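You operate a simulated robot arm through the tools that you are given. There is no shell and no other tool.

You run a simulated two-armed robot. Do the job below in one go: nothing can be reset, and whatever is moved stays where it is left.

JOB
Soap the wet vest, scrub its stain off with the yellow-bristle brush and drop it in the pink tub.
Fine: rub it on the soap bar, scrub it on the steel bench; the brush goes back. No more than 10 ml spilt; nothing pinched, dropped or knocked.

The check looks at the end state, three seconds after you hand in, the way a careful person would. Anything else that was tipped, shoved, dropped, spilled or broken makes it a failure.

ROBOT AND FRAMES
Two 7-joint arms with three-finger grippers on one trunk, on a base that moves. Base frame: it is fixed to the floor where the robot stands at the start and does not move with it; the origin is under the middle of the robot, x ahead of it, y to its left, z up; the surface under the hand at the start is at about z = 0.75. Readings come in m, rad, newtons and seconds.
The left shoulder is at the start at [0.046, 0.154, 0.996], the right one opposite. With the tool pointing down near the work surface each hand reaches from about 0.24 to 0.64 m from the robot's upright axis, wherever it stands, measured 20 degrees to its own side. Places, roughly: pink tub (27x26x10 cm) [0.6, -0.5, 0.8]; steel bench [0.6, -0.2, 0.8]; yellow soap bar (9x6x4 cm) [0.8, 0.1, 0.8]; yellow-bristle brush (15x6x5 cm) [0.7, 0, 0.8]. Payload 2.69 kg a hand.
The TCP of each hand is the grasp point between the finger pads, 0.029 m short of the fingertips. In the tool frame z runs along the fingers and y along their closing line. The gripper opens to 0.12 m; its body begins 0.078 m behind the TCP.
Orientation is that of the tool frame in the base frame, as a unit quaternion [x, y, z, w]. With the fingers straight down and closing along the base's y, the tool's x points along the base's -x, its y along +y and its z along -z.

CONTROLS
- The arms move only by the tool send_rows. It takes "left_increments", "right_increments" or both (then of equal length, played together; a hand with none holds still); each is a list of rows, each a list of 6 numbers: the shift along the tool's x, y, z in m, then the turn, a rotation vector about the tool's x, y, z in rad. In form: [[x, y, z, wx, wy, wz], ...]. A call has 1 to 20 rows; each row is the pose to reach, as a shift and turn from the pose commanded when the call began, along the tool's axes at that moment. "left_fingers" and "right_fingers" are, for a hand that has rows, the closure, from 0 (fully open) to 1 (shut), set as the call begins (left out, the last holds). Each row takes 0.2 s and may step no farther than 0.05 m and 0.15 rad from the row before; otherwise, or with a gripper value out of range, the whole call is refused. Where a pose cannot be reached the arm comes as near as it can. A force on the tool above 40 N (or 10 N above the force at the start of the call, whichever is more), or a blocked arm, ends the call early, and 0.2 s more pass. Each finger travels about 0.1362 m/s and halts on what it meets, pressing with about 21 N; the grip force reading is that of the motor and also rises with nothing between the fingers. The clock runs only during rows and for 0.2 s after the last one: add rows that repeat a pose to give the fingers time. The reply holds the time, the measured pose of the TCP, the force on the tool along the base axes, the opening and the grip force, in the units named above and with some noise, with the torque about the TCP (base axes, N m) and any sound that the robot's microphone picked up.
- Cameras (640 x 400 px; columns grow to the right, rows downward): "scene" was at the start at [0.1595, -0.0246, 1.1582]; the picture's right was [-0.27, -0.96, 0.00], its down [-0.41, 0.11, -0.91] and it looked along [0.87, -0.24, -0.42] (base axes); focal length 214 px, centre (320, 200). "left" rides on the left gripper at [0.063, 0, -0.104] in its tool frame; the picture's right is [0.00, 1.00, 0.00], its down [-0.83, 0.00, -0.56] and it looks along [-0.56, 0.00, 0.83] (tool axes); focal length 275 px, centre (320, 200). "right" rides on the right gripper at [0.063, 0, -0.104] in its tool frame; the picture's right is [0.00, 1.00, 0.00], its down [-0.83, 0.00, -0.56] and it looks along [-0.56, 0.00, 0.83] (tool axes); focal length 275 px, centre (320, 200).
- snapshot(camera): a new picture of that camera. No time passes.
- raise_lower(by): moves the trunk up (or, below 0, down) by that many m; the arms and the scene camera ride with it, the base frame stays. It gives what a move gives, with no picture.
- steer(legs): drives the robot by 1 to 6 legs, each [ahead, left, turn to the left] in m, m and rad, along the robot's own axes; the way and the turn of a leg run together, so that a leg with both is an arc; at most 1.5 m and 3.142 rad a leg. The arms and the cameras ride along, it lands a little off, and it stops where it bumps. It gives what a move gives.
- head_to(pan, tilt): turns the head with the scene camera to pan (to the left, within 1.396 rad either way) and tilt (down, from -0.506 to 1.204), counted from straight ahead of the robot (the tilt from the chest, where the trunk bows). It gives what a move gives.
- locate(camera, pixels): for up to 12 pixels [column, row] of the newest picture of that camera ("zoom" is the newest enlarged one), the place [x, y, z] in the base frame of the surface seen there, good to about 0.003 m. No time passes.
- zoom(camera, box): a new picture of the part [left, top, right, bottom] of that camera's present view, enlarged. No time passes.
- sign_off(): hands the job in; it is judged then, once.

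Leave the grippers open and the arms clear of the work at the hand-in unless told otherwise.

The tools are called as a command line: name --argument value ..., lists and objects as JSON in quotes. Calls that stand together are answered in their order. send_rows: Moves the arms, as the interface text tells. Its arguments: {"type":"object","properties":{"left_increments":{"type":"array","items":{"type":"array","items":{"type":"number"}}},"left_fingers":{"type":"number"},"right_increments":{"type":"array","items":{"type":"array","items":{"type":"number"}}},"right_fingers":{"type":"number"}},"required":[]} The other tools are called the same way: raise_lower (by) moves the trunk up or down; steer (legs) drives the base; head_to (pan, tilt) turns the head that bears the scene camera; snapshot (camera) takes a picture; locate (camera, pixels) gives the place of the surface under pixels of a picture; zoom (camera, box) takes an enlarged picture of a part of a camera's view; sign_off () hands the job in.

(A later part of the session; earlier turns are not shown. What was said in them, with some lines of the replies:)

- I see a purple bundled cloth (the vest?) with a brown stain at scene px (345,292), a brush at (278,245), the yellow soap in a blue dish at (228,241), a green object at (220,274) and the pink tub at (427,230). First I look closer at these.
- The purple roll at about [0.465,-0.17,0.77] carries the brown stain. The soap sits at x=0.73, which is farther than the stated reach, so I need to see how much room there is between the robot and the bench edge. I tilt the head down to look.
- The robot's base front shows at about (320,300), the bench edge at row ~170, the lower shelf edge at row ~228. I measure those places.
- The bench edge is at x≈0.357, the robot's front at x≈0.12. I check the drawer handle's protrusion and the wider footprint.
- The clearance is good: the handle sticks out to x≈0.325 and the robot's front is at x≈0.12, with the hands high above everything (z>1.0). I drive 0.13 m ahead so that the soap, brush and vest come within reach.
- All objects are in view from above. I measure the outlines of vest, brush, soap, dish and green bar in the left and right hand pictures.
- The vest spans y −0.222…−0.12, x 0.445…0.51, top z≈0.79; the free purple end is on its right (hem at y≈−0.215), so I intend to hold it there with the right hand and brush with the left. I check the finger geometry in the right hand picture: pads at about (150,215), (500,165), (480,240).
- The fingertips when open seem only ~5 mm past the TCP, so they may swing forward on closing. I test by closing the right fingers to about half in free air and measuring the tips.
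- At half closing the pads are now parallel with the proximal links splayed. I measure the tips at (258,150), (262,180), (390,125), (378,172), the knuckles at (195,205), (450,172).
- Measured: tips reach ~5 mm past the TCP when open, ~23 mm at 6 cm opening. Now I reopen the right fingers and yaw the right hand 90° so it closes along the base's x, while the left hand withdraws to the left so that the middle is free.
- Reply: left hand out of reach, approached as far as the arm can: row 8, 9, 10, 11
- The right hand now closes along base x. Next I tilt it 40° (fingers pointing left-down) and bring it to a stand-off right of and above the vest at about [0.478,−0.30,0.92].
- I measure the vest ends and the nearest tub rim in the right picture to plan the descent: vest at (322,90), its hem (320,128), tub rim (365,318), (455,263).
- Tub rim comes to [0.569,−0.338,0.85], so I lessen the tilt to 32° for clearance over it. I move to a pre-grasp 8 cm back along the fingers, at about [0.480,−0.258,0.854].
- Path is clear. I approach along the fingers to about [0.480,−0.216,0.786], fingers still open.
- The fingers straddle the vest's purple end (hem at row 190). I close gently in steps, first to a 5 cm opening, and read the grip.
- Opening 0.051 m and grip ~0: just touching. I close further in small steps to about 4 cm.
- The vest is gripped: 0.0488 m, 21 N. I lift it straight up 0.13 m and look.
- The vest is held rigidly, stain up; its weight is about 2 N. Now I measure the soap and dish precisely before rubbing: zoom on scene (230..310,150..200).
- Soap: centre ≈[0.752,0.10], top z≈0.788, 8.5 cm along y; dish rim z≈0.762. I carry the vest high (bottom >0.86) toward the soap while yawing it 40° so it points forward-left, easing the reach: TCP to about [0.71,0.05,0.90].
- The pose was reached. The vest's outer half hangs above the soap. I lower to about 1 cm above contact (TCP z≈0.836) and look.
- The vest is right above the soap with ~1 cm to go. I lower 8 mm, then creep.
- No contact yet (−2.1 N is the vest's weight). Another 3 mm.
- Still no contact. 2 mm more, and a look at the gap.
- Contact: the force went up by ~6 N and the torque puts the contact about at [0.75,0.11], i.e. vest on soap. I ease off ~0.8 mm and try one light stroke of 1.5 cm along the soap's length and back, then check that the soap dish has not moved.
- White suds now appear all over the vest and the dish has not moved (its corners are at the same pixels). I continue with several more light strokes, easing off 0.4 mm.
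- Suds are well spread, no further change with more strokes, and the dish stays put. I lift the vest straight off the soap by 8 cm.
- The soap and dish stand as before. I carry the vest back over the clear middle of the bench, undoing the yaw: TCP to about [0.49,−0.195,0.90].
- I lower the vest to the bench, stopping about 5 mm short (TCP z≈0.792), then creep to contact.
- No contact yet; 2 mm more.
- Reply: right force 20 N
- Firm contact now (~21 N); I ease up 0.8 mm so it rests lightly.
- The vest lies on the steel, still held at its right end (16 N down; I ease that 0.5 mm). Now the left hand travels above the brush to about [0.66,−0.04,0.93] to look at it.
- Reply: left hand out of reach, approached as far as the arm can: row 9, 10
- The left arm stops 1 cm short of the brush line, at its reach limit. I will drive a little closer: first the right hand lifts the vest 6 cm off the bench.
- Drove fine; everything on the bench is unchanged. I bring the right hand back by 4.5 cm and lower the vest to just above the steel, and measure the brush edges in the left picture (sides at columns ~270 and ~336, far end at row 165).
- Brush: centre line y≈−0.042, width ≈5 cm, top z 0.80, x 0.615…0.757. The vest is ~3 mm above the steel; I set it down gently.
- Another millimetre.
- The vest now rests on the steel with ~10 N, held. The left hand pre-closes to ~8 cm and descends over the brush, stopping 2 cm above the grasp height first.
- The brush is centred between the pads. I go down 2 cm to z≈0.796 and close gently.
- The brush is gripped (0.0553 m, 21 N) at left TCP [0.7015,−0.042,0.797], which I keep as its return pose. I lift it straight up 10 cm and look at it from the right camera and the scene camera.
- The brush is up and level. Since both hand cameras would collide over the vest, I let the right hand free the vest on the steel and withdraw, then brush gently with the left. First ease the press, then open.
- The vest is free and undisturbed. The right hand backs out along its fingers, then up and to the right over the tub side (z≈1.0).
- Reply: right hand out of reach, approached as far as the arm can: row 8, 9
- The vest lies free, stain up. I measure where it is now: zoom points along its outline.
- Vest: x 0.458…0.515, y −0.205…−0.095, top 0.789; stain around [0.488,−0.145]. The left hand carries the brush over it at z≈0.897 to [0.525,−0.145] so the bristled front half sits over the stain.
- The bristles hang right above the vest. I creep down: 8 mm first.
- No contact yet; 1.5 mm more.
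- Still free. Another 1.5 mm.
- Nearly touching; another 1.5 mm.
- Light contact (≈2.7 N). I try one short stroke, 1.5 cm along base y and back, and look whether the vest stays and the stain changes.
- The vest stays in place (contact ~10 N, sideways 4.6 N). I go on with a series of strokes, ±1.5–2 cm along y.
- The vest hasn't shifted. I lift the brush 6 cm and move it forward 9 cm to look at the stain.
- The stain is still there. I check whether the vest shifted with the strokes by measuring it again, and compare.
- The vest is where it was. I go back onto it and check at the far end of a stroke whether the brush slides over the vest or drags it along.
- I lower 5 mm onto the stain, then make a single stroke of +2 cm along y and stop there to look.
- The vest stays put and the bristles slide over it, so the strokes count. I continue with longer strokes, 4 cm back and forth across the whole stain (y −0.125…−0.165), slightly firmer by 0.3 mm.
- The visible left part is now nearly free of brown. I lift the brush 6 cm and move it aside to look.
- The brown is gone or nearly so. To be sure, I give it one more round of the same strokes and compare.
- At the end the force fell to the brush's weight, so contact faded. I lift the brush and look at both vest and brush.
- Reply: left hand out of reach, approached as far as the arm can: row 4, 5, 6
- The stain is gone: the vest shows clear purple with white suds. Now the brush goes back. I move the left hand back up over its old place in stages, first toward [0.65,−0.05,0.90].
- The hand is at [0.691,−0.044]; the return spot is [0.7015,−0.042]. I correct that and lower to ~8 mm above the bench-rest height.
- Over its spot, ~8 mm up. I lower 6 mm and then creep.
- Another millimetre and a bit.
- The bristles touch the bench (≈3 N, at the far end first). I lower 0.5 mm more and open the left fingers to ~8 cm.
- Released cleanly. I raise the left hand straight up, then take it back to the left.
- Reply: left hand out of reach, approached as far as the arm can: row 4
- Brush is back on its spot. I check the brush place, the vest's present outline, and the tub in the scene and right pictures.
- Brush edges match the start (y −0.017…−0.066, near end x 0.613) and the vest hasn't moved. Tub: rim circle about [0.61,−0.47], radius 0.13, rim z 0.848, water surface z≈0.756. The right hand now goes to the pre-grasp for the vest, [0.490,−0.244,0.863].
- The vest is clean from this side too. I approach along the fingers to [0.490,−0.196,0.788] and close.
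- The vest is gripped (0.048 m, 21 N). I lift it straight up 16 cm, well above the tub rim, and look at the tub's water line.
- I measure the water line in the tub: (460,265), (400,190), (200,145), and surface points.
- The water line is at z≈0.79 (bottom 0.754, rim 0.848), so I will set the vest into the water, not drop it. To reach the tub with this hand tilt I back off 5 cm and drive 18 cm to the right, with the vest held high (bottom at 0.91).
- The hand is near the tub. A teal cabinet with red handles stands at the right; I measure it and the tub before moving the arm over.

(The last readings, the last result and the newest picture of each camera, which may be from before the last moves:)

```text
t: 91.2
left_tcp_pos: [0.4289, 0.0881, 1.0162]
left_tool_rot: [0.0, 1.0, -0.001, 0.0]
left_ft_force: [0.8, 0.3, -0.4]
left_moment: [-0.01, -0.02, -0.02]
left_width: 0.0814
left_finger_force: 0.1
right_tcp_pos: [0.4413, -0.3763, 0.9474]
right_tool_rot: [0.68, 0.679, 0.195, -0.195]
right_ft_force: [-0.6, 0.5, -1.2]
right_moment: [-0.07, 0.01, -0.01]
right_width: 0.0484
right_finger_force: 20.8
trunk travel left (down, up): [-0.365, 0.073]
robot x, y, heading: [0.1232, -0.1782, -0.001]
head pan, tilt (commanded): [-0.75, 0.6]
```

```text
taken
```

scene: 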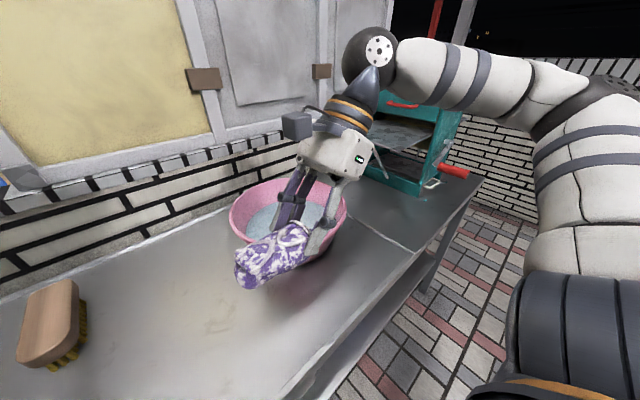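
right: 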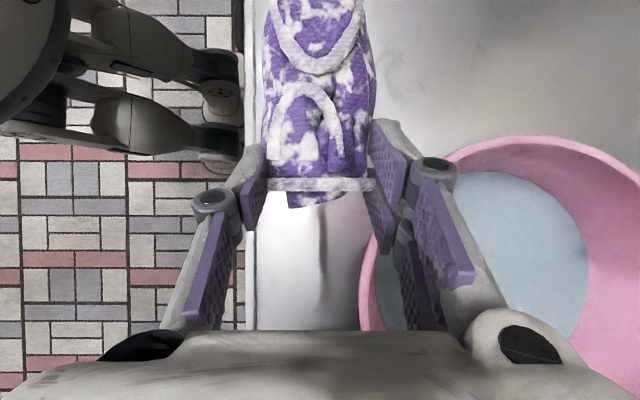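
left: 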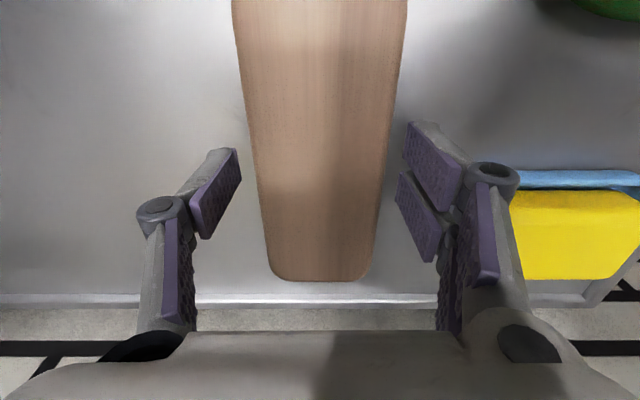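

The cabinet lies at y<−0.84, so there is ample room. I move the vest over the tub, TCP to [0.61,−0.50,0.947], vest bottom 6 cm above the rim.

send_rows --right_increments '[[-0.021, 0.0338, -0.0131, 0, 0, 0], [-0.0421, 0.0676, -0.0263, 0, 0, 0], [-0.0631, 0.1014, -0.0394, 0, 0, 0], [-0.0842, 0.1352, -0.0526, 0, 0, 0], [-0.1052, 0.169, -0.0657, 0, 0, 0], [-0.1052, 0.169, -0.0657, 0, 0, 0]]'

head_to --pan -0.55 --tilt 0.75

snapshot --camera "scene"

snapshot --camera "right"

```text
t: 92.6
left_tcp_pos: [0.4295, 0.0887, 1.0171]
left_tool_rot: [0.0, 1.0, -0.001, 0.001]
left_ft_force: [0.1, 0.9, -0.3]
left_moment: [0.01, 0.01, -0.01]
left_width: 0.0814
left_finger_force: 0.0
right_tcp_pos: [0.6103, -0.5005, 0.9492]
right_tool_rot: [0.68, 0.68, 0.195, -0.195]
right_ft_force: [-0.8, 0.6, -1.8]
right_moment: [-0.09, -0.03, -0.01]
right_width: 0.0483
right_finger_force: 21.3
trunk travel left (down, up): [-0.365, 0.073]
robot x, y, heading: [0.1246, -0.1825, -0.0]
head pan, tilt (commanded): [-0.75, 0.6]
```

```text
t: 93.3
left_tcp_pos: [0.4297, 0.0885, 1.0149]
left_tool_rot: [0.0, 1.0, -0.001, 0.001]
left_ft_force: [0.1, 0.8, 0.6]
left_moment: [0.06, 0.03, -0.02]
left_width: 0.0819
left_finger_force: 0.0
right_tcp_pos: [0.6095, -0.499, 0.9475]
right_tool_rot: [0.679, 0.68, 0.195, -0.195]
right_ft_force: [-0.4, -0.3, -2.6]
right_moment: [-0.08, 0.04, -0.02]
right_width: 0.0485
right_finger_force: 21.2
trunk travel left (down, up): [-0.365, 0.073]
robot x, y, heading: [0.1255, -0.1766, 0.004]
head pan, tilt (commanded): [-0.55, 0.75]
```

```text
taken
```

scene: 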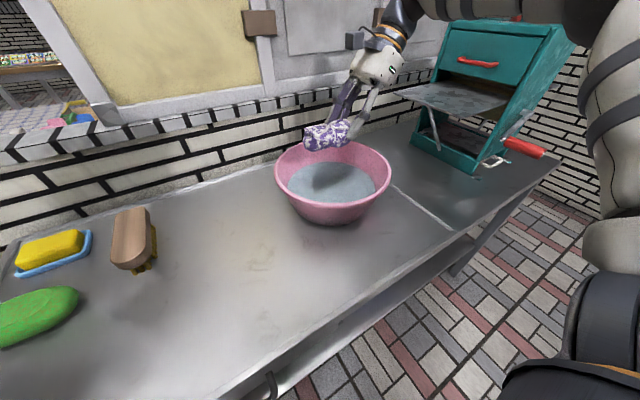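

```text
taken
```

right: 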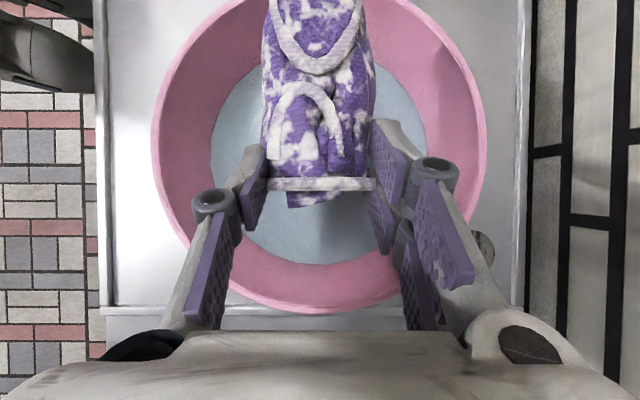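

The vest is centred over the tub (rim columns 152–487 in the right picture). I lower it to just above the water (TCP z≈0.835).

send_rows --right_increments '[[-0.0119, 0, 0.0191, 0, 0, 0], [-0.0238, 0, 0.0382, 0, 0, 0], [-0.0358, 0, 0.0572, 0, 0, 0], [-0.0477, 0, 0.0763, 0, 0, 0], [-0.0549, 0, 0.0878, 0, 0, 0], [-0.0596, 0, 0.0954, 0, 0, 0], [-0.0596, 0, 0.0954, 0, 0, 0]]'

zoom --camera "scene" --box '[260, 40, 440, 240]'

snapshot --camera "right"

```text
t: 94.9
left_tcp_pos: [0.4301, 0.0909, 1.0168]
left_tool_rot: [0.0, 1.0, 0.0, 0.0]
left_ft_force: [0.2, 0.7, -0.5]
left_moment: [0.0, 0.01, 0.02]
left_width: 0.0814
left_finger_force: 0.0
right_tcp_pos: [0.6097, -0.5, 0.8341]
right_tool_rot: [0.68, 0.68, 0.194, -0.194]
right_ft_force: [0.5, -0.6, -1.4]
right_moment: [-0.05, 0.04, 0.02]
right_width: 0.0486
right_finger_force: 21.3
trunk travel left (down, up): [-0.365, 0.073]
robot x, y, heading: [0.1277, -0.1793, 0.001]
head pan, tilt (commanded): [-0.55, 0.75]
```

```text
2.00 times, centred on (350, 140) of scene
```

zoom: 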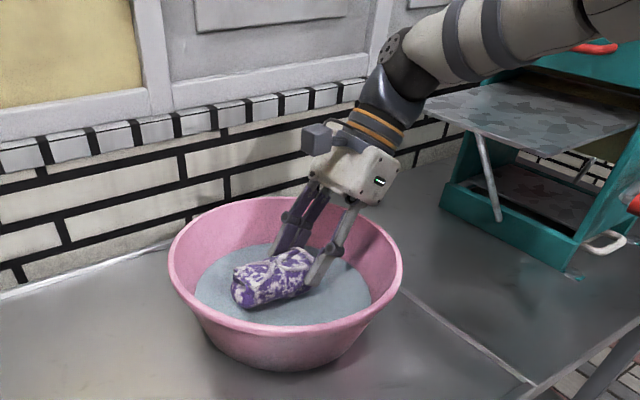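

```text
taken
```

right: 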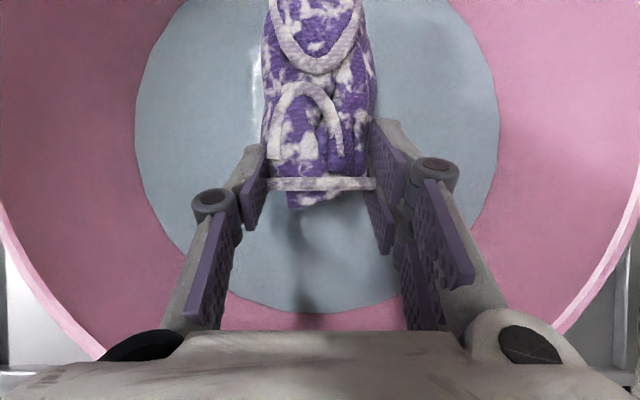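

The vest is just above the water and the hand clears the rim. I check the distance between wrist and the cabinet's tray edge at zoom (435,105), and the rim by the palm.

locate --camera "zoom" --pixels '[[435, 105], [480, 130], [400, 110], [395, 150], [385, 240], [365, 220], [410, 70], [260, 290]]'

```text
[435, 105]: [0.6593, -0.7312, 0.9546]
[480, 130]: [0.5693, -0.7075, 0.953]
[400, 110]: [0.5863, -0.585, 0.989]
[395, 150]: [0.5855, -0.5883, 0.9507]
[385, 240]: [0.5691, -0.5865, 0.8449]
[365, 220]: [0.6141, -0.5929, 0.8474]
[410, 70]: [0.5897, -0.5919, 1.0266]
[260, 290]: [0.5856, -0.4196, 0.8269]
```

Clearances are fine (tray edge 5+ cm from the wrist). I lower the vest slowly into the water, 3 cm.

send_rows --right_increments '[[-0.0021, 0, 0.0034, 0, 0, 0], [-0.0042, 0, 0.0068, 0, 0, 0], [-0.0064, 0, 0.0102, 0, 0, 0], [-0.0085, 0, 0.0136, 0, 0, 0], [-0.0106, 0, 0.017, 0, 0, 0], [-0.0127, 0, 0.0204, 0, 0, 0], [-0.0148, 0, 0.0237, 0, 0, 0], [-0.0148, 0, 0.0237, 0, 0, 0]]'

zoom --camera "scene" --box '[260, 40, 440, 240]'

snapshot --camera "right"

```text
t: 96.7
left_tcp_pos: [0.43, 0.0881, 1.0152]
left_tool_rot: [0.0, 1.0, -0.001, 0.0]
left_ft_force: [-0.4, -0.3, 0.0]
left_moment: [0.04, -0.02, 0.03]
left_width: 0.0816
left_finger_force: 0.0
right_tcp_pos: [0.6108, -0.4998, 0.8057]
right_tool_rot: [0.68, 0.68, 0.194, -0.194]
right_ft_force: [0.2, -0.3, -2.1]
right_moment: [-0.08, -0.06, -0.03]
right_width: 0.0485
right_finger_force: 20.9
trunk travel left (down, up): [-0.365, 0.073]
robot x, y, heading: [0.1232, -0.177, -0.003]
head pan, tilt (commanded): [-0.55, 0.75]
```

```text
2.00 times, centred on (350, 140) of scene
```

zoom: 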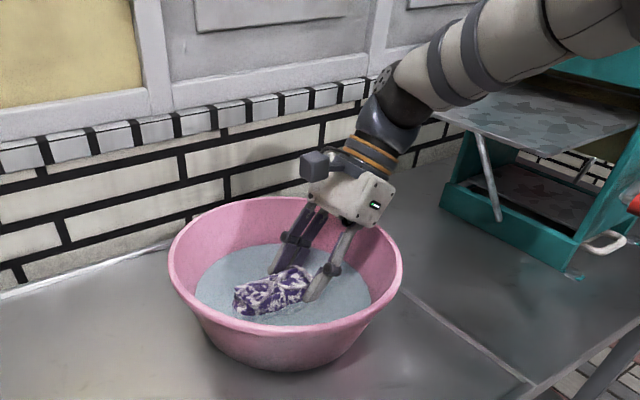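

```text
taken
```

right: 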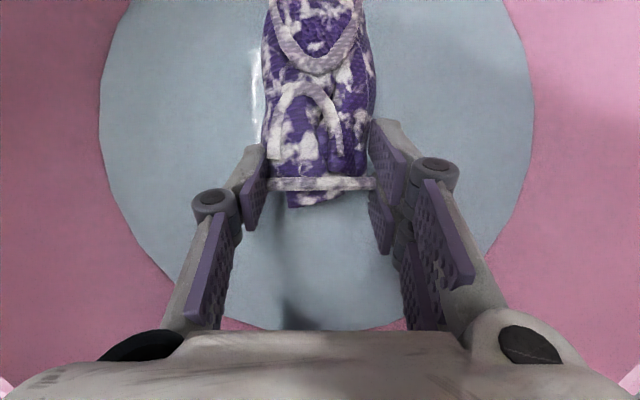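

The vest sits half in the water. I lower another 8 mm, so it nearly rests on the tub floor, then open gently.

send_rows --right_increments '[[-0.0021, 0, 0.0034, 0, 0, 0], [-0.0042, 0, 0.0068, 0, 0, 0], [-0.0042, 0, 0.0068, 0, 0, 0]]'

send_rows --right_increments '[[0, 0, 0, 0, 0, 0], [0, 0, 0, 0, 0, 0], [0, 0, 0, 0, 0, 0], [0, 0, 0, 0, 0, 0]]' --right_fingers 0.32

snapshot --camera "right"

zoom --camera "scene" --box '[260, 40, 440, 240]'

```text
t: 97.5
left_tcp_pos: [0.4284, 0.0893, 1.0168]
left_tool_rot: [0.0, 1.0, 0.0, 0.0]
left_ft_force: [1.7, -0.1, -0.4]
left_moment: [-0.01, 0.05, 0.0]
left_width: 0.0819
left_finger_force: 0.0
right_tcp_pos: [0.6107, -0.5003, 0.7991]
right_tool_rot: [0.681, 0.679, 0.194, -0.194]
right_ft_force: [-0.1, -0.2, -2.5]
right_moment: [-0.13, -0.02, 0.01]
right_width: 0.0486
right_finger_force: 20.9
trunk travel left (down, up): [-0.365, 0.073]
robot x, y, heading: [0.1259, -0.1819, 0.003]
head pan, tilt (commanded): [-0.55, 0.75]
```

```text
t: 98.5
left_tcp_pos: [0.4296, 0.0888, 1.016]
left_tool_rot: [-0.001, 1.0, -0.001, 0.001]
left_ft_force: [0.9, 0.4, -0.9]
left_moment: [-0.01, 0.01, 0.0]
left_width: 0.0817
left_finger_force: 0.0
right_tcp_pos: [0.6102, -0.4996, 0.7989]
right_tool_rot: [0.68, 0.68, 0.194, -0.194]
right_ft_force: [0.4, 0.4, -0.1]
right_moment: [0.01, 0.02, -0.04]
right_width: 0.0814
right_finger_force: 0.1
trunk travel left (down, up): [-0.365, 0.073]
robot x, y, heading: [0.1243, -0.1799, -0.001]
head pan, tilt (commanded): [-0.55, 0.75]
```

```text
taken
```

right: 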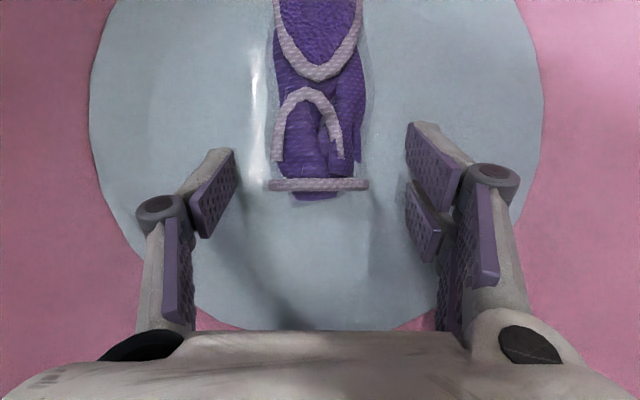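

```text
2.00 times, centred on (350, 140) of scene
```

zoom: 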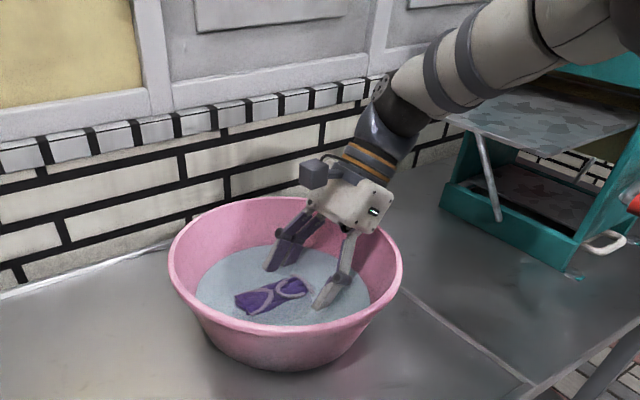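

The vest lies in the water, clean and rinsed. I raise the right hand straight up, slowly at first, out of the tub.

send_rows --right_increments '[[0.0053, 0, -0.0085, 0, 0, 0], [0.0133, 0, -0.0212, 0, 0, 0], [0.0265, 0, -0.0424, 0, 0, 0], [0.0424, 0, -0.0678, 0, 0, 0], [0.0583, 0, -0.0933, 0, 0, 0], [0.0742, 0, -0.1187, 0, 0, 0], [0.0848, 0, -0.1357, 0, 0, 0], [0.0848, 0, -0.1357, 0, 0, 0]]'

zoom --camera "scene" --box '[260, 40, 440, 240]'

snapshot --camera "right"

```text
t: 100.3
left_tcp_pos: [0.4298, 0.0895, 1.0153]
left_tool_rot: [0.0, 1.0, -0.001, 0.0]
left_ft_force: [0.4, 0.5, -0.4]
left_moment: [0.02, 0.01, 0.01]
left_width: 0.0815
left_finger_force: 0.0
right_tcp_pos: [0.6105, -0.5001, 0.9592]
right_tool_rot: [0.68, 0.679, 0.195, -0.195]
right_ft_force: [0.6, -0.1, -0.1]
right_moment: [-0.01, 0.01, 0.05]
right_width: 0.0816
right_finger_force: 0.1
trunk travel left (down, up): [-0.365, 0.073]
robot x, y, heading: [0.1239, -0.1797, -0.0]
head pan, tilt (commanded): [-0.55, 0.75]
```

```text
2.00 times, centred on (350, 140) of scene
```

zoom: 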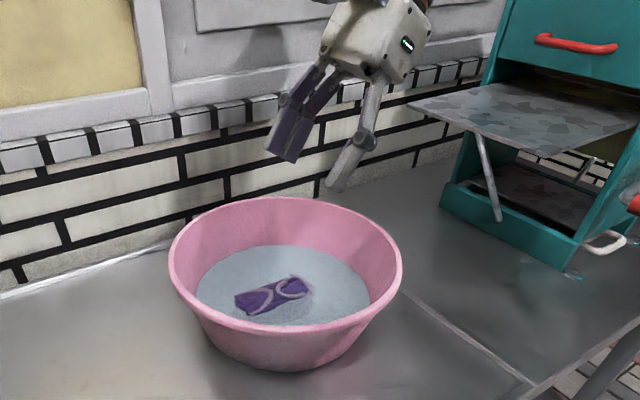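

```text
taken
```

right: 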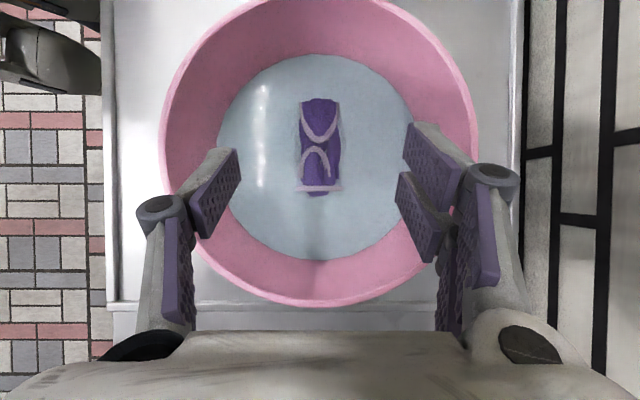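

The vest lies in the pink tub, nothing splashed. I open both hands fully and take the right hand back and up, clear of the tub; then look over the whole bench.

send_rows --right_increments '[[0.0302, -0.0317, 0.0051, 0, 0, 0], [0.0604, -0.0633, 0.0102, 0, 0, 0], [0.0907, -0.095, 0.0154, 0, 0, 0], [0.1209, -0.1267, 0.0205, 0, 0, 0], [0.1511, -0.1583, 0.0256, 0, 0, 0], [0.1813, -0.19, 0.0307, 0, 0, 0], [0.1813, -0.19, 0.0307, 0, 0, 0]]' --right_fingers 0.0 --left_increments '[[0, 0, 0, 0, 0, 0], [0, 0, 0, 0, 0, 0], [0, 0, 0, 0, 0, 0], [0, 0, 0, 0, 0, 0], [0, 0, 0, 0, 0, 0], [0, 0, 0, 0, 0, 0], [0, 0, 0, 0, 0, 0]]' --left_fingers 0.0

head_to --pan -0.1 --tilt 0.75

snapshot --camera "scene"

snapshot --camera "left"

snapshot --camera "right"

```text
t: 101.9
left_tcp_pos: [0.429, 0.0894, 1.0153]
left_tool_rot: [0.001, 1.0, -0.001, 0.001]
left_ft_force: [0.3, -0.2, -0.3]
left_moment: [0.03, 0.0, -0.05]
left_width: 0.1198
left_finger_force: 0.0
right_tcp_pos: [0.4811, -0.4179, 1.016]
right_tool_rot: [0.681, 0.678, 0.196, -0.196]
right_ft_force: [-0.6, -0.4, 0.2]
right_moment: [0.03, 0.02, 0.03]
right_width: 0.1202
right_finger_force: 0.0
right hand out of reach, approached as far as the arm can: row 4, 5, 6, 7
trunk travel left (down, up): [-0.365, 0.073]
robot x, y, heading: [0.1239, -0.1788, -0.001]
head pan, tilt (commanded): [-0.55, 0.75]
```

```text
t: 102.8
left_tcp_pos: [0.4299, 0.09, 1.0154]
left_tool_rot: [0.0, 1.0, 0.0, 0.001]
left_ft_force: [-1.0, -0.1, -0.6]
left_moment: [-0.01, 0.01, -0.01]
left_width: 0.12
left_finger_force: 0.1
right_tcp_pos: [0.4823, -0.4169, 1.0143]
right_tool_rot: [0.681, 0.678, 0.193, -0.196]
right_ft_force: [0.2, -0.2, 0.0]
right_moment: [0.0, -0.01, 0.02]
right_width: 0.1199
right_finger_force: 0.0
trunk travel left (down, up): [-0.365, 0.073]
robot x, y, heading: [0.1267, -0.1806, 0.003]
head pan, tilt (commanded): [-0.099, 0.75]
```

```text
taken
```

scene: 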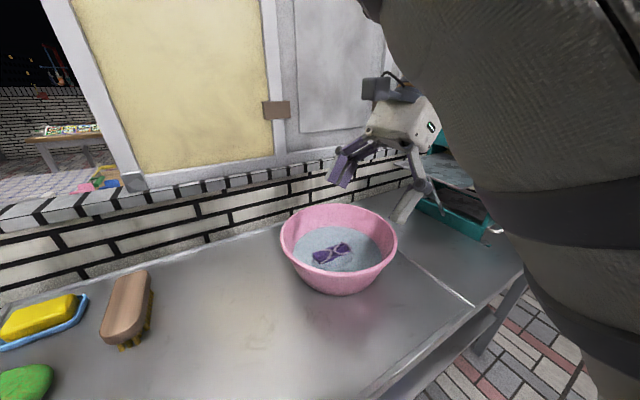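

```text
taken
```

left: 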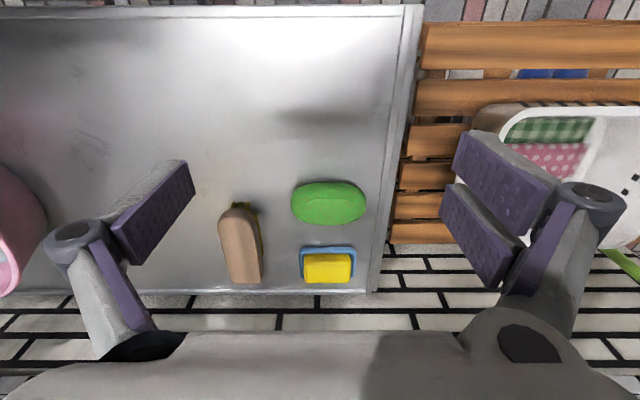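

```text
taken
```

right: 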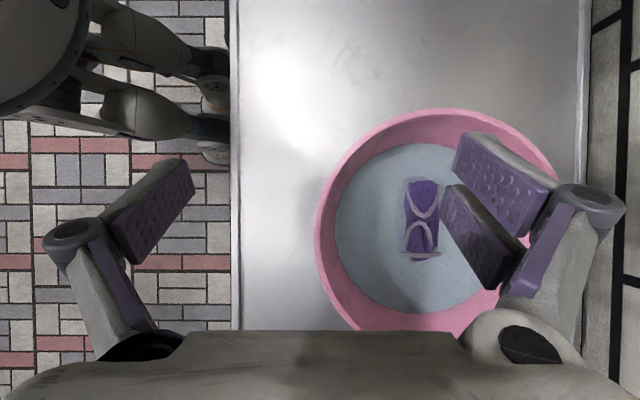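

Everything stands in place. The right hand is still above the tub edge because its tilt limits the retreat; I straighten it to vertical first.

send_rows --right_increments '[[0, 0, 0, 0, -0.14, 0], [0, 0, 0, 0, -0.28, 0], [0, 0, 0, 0, -0.42, 0], [0, 0, 0, 0, -0.558, 0], [0, 0, 0, 0, -0.558, 0]]'

send_rows --right_increments '[[0.028, -0.018, -0.006, 0, 0, -0.14], [0.056, -0.036, -0.012, 0, 0, -0.28], [0.084, -0.054, -0.018, 0, 0, -0.42], [0.112, -0.072, -0.024, 0, 0, -0.56], [0.14, -0.09, -0.03, 0, 0, -0.7], [0.14, -0.09, -0.03, 0, 0, -0.84], [0.14, -0.09, -0.03, 0, 0, -0.98], [0.14, -0.09, -0.03, 0, 0, -1.12], [0.14, -0.09, -0.03, 0, 0, -1.26], [0.14, -0.09, -0.03, 0, 0, -1.4], [0.14, -0.09, -0.03, 0, 0, -1.54]]'

head_to --pan -0.2 --tilt 0.75

snapshot --camera "scene"

snapshot --camera "right"

```text
t: 104.0
left_tcp_pos: [0.4308, 0.0891, 1.0155]
left_tool_rot: [0.0, 1.0, -0.001, 0.001]
left_ft_force: [0.3, -0.5, -0.8]
left_moment: [-0.01, -0.01, 0.01]
left_width: 0.1201
left_finger_force: 0.0
right_tcp_pos: [0.5487, -0.4717, 1.0246]
right_tool_rot: [0.707, 0.707, -0.001, -0.001]
right_ft_force: [-0.4, 0.4, 0.2]
right_moment: [-0.01, -0.03, -0.01]
right_width: 0.1196
right_finger_force: 0.1
right hand out of reach, approached as far as the arm can: row 1, 2, 3, 4, 5
trunk travel left (down, up): [-0.365, 0.073]
robot x, y, heading: [0.1252, -0.1827, -0.001]
head pan, tilt (commanded): [-0.099, 0.75]
```

```text
t: 106.4
left_tcp_pos: [0.4298, 0.0887, 1.0167]
left_tool_rot: [-0.001, 1.0, -0.001, 0.001]
left_ft_force: [0.3, -0.4, 0.2]
left_moment: [-0.01, -0.02, 0.0]
left_width: 0.1197
left_finger_force: 0.0
right_tcp_pos: [0.581, -0.3638, 1.0993]
right_tool_rot: [0.014, 1.0, -0.001, -0.001]
right_ft_force: [-0.4, -0.4, -0.7]
right_moment: [0.02, 0.0, -0.01]
right_width: 0.12
right_finger_force: 0.0
right hand out of reach, approached as far as the arm can: row 1, 2, 3, 4, 5, 6, 7, 8, 9, 10, 11
trunk travel left (down, up): [-0.365, 0.073]
robot x, y, heading: [0.1238, -0.1778, 0.002]
head pan, tilt (commanded): [-0.099, 0.75]
```

```text
t: 107.1
left_tcp_pos: [0.4304, 0.0887, 1.0162]
left_tool_rot: [0.0, 1.0, 0.0, 0.0]
left_ft_force: [-0.3, -0.2, 0.2]
left_moment: [0.03, 0.04, -0.02]
left_width: 0.12
left_finger_force: 0.1
right_tcp_pos: [0.5809, -0.3622, 1.1004]
right_tool_rot: [0.016, 1.0, 0.0, -0.002]
right_ft_force: [1.0, 0.1, 0.0]
right_moment: [0.0, 0.0, 0.01]
right_width: 0.1204
right_finger_force: 0.1
trunk travel left (down, up): [-0.365, 0.073]
robot x, y, heading: [0.1239, -0.1798, -0.0]
head pan, tilt (commanded): [-0.201, 0.75]
```

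```text
taken
```

scene: 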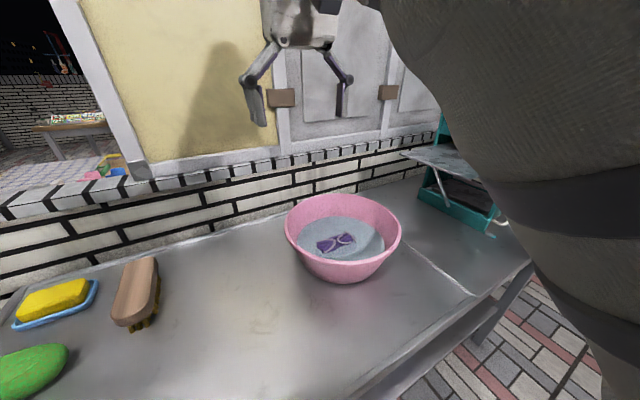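

```text
taken
```

right: 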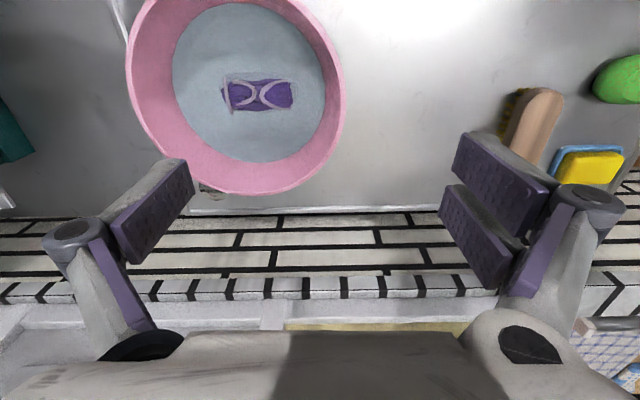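

The right hand is now 35 cm above the bench and open. I bring it a little closer to its starting posture relative to the robot.

send_rows --right_increments '[[0.027, -0.005, 0, 0, 0, 0], [0.054, -0.011, 0, 0, 0, 0], [0.08, -0.016, 0, 0, 0, 0], [0.107, -0.022, 0, 0, 0, 0], [0.107, -0.022, 0, 0, 0, 0]]'

snapshot --camera "scene"

```text
t: 108.3
left_tcp_pos: [0.4304, 0.0892, 1.0159]
left_tool_rot: [0.0, 1.0, 0.0, 0.001]
left_ft_force: [0.7, -0.3, -0.2]
left_moment: [-0.03, -0.01, 0.01]
left_width: 0.12
left_finger_force: 0.0
right_tcp_pos: [0.544, -0.4235, 1.1252]
right_tool_rot: [0.017, 1.0, 0.001, -0.005]
right_ft_force: [-0.2, -0.2, -0.3]
right_moment: [-0.02, -0.01, -0.02]
right_width: 0.1198
right_finger_force: 0.0
right hand out of reach, approached as far as the arm can: row 1, 2, 3, 4, 5
trunk travel left (down, up): [-0.365, 0.073]
robot x, y, heading: [0.1226, -0.1821, 0.004]
head pan, tilt (commanded): [-0.201, 0.75]
```

```text
taken
```

scene: 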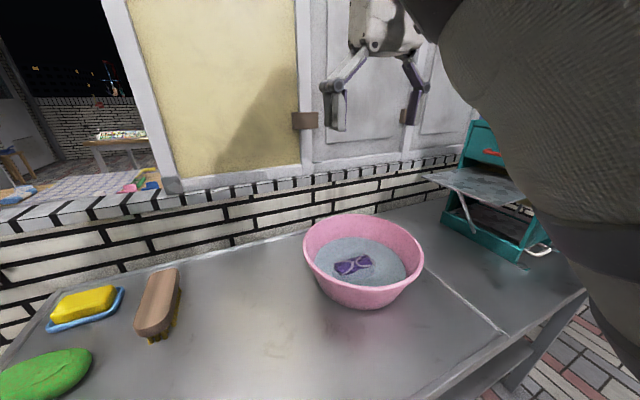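

The arm is in a folded limit posture but high and open. I drive back 12 cm so that both hands come away from the tub and the goods, then check everything once more.

steer --legs '[[-0.12, 0.0, 0.0]]'

head_to --pan 0.0 --tilt 0.6

snapshot --camera "scene"

snapshot --camera "right"

snapshot --camera "left"

```text
t: 109.5
left_tcp_pos: [0.3095, 0.0881, 1.0174]
left_tool_rot: [0.0, 1.0, -0.001, 0.001]
left_ft_force: [0.7, -0.1, 0.3]
left_moment: [-0.02, -0.03, 0.01]
left_width: 0.1201
left_finger_force: 0.1
right_tcp_pos: [0.4234, -0.4225, 1.1267]
right_tool_rot: [0.016, 1.0, 0.001, -0.004]
right_ft_force: [-1.0, -0.8, -0.6]
right_moment: [-0.02, -0.02, 0.0]
right_width: 0.12
right_finger_force: 0.1
trunk travel left (down, up): [-0.365, 0.073]
robot x, y, heading: [0.0041, -0.1785, 0.003]
head pan, tilt (commanded): [-0.201, 0.75]
```

```text
t: 110.2
left_tcp_pos: [0.3096, 0.0891, 1.0161]
left_tool_rot: [0.001, 1.0, -0.001, 0.001]
left_ft_force: [0.1, -0.2, -0.4]
left_moment: [0.0, -0.03, 0.03]
left_width: 0.12
left_finger_force: 0.1
right_tcp_pos: [0.4255, -0.4225, 1.1233]
right_tool_rot: [0.016, 1.0, 0.001, -0.005]
right_ft_force: [-0.2, -1.1, -0.7]
right_moment: [-0.01, -0.01, 0.02]
right_width: 0.1201
right_finger_force: 0.0
trunk travel left (down, up): [-0.365, 0.073]
robot x, y, heading: [0.005, -0.1799, 0.0]
head pan, tilt (commanded): [0.0, 0.6]
```

```text
taken
```

scene: 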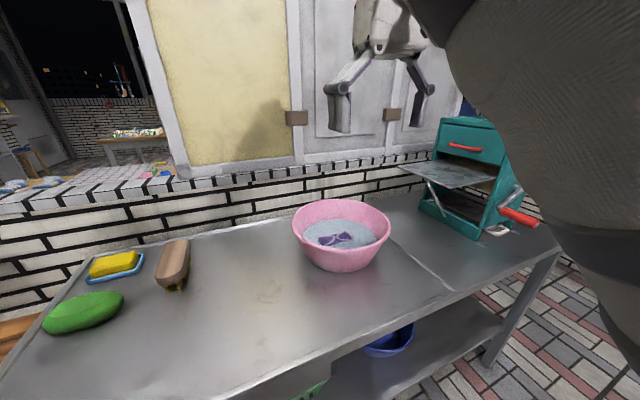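

```text
taken
```

right: 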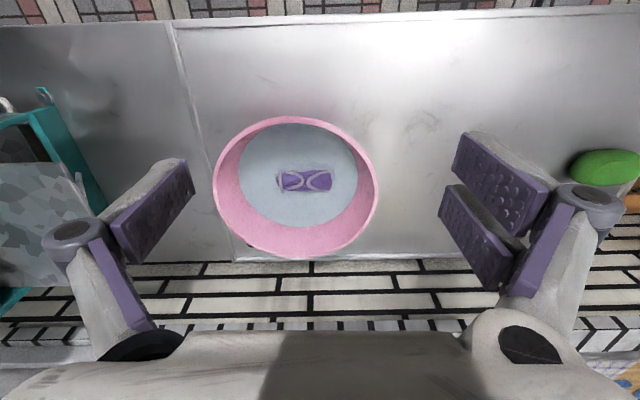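

```text
taken
```

left: 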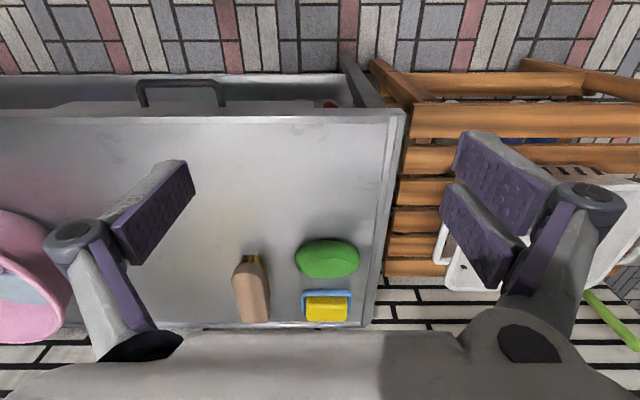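

All in order: vest in the tub, brush, soap with dish and green bar in their places. One last measured check of brush and dish in the left picture before handing in.

locate --camera "left" --pixels '[[250, 265], [236, 290], [266, 290], [252, 315], [327, 310], [304, 292], [350, 292], [326, 260]]'

zoom --camera "scene" --box '[30, 190, 420, 340]'

```text
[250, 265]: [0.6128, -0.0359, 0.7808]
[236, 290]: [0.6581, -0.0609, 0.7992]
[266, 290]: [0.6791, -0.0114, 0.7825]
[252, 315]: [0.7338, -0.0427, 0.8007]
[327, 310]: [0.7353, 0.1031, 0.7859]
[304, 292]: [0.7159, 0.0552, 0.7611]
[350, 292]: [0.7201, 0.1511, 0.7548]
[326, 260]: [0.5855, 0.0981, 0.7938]
```

```text
1.64 times, centred on (225, 265) of scene
```

zoom: 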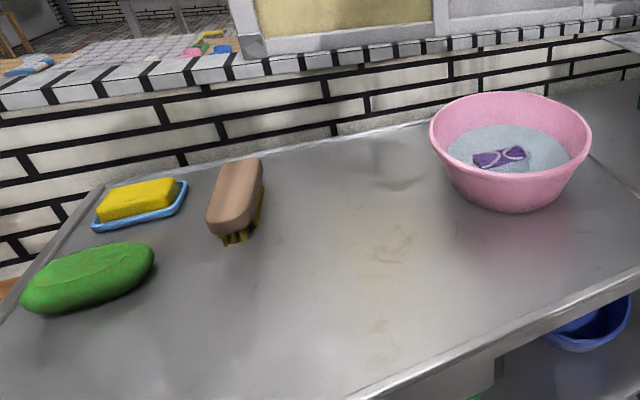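

The brush is at its start place (within about 2 mm), the soap dish and green bar have not moved, and the clean vest lies in the pink tub. I see no spill. Both grippers are open and clear, so I hand in.

sign_off

```text
The job is handed in.
```

The job is done and handed in. The vest was soaped on the yellow bar and scrubbed on the steel bench until no brown showed in any view I had. It is now in the water in the pink tub.

- **Brush:** it is back on its original spot, within about 2 mm.
- **Soap, dish and green bar:** they measured in the same places at the end. I didn't re-measure the tub, but nothing touched it.
- **Spills:** I lowered the vest into the water before letting go. I saw no water spilt on the bench or around the tub.
- **Hands:** both grippers are open. I drove the robot back about 12 cm so both hands are high and away from the tub and the things on the bench.

I did not hold the vest down while scrubbing, because the two hands would have collided above it. It stayed in place under light brush strokes.
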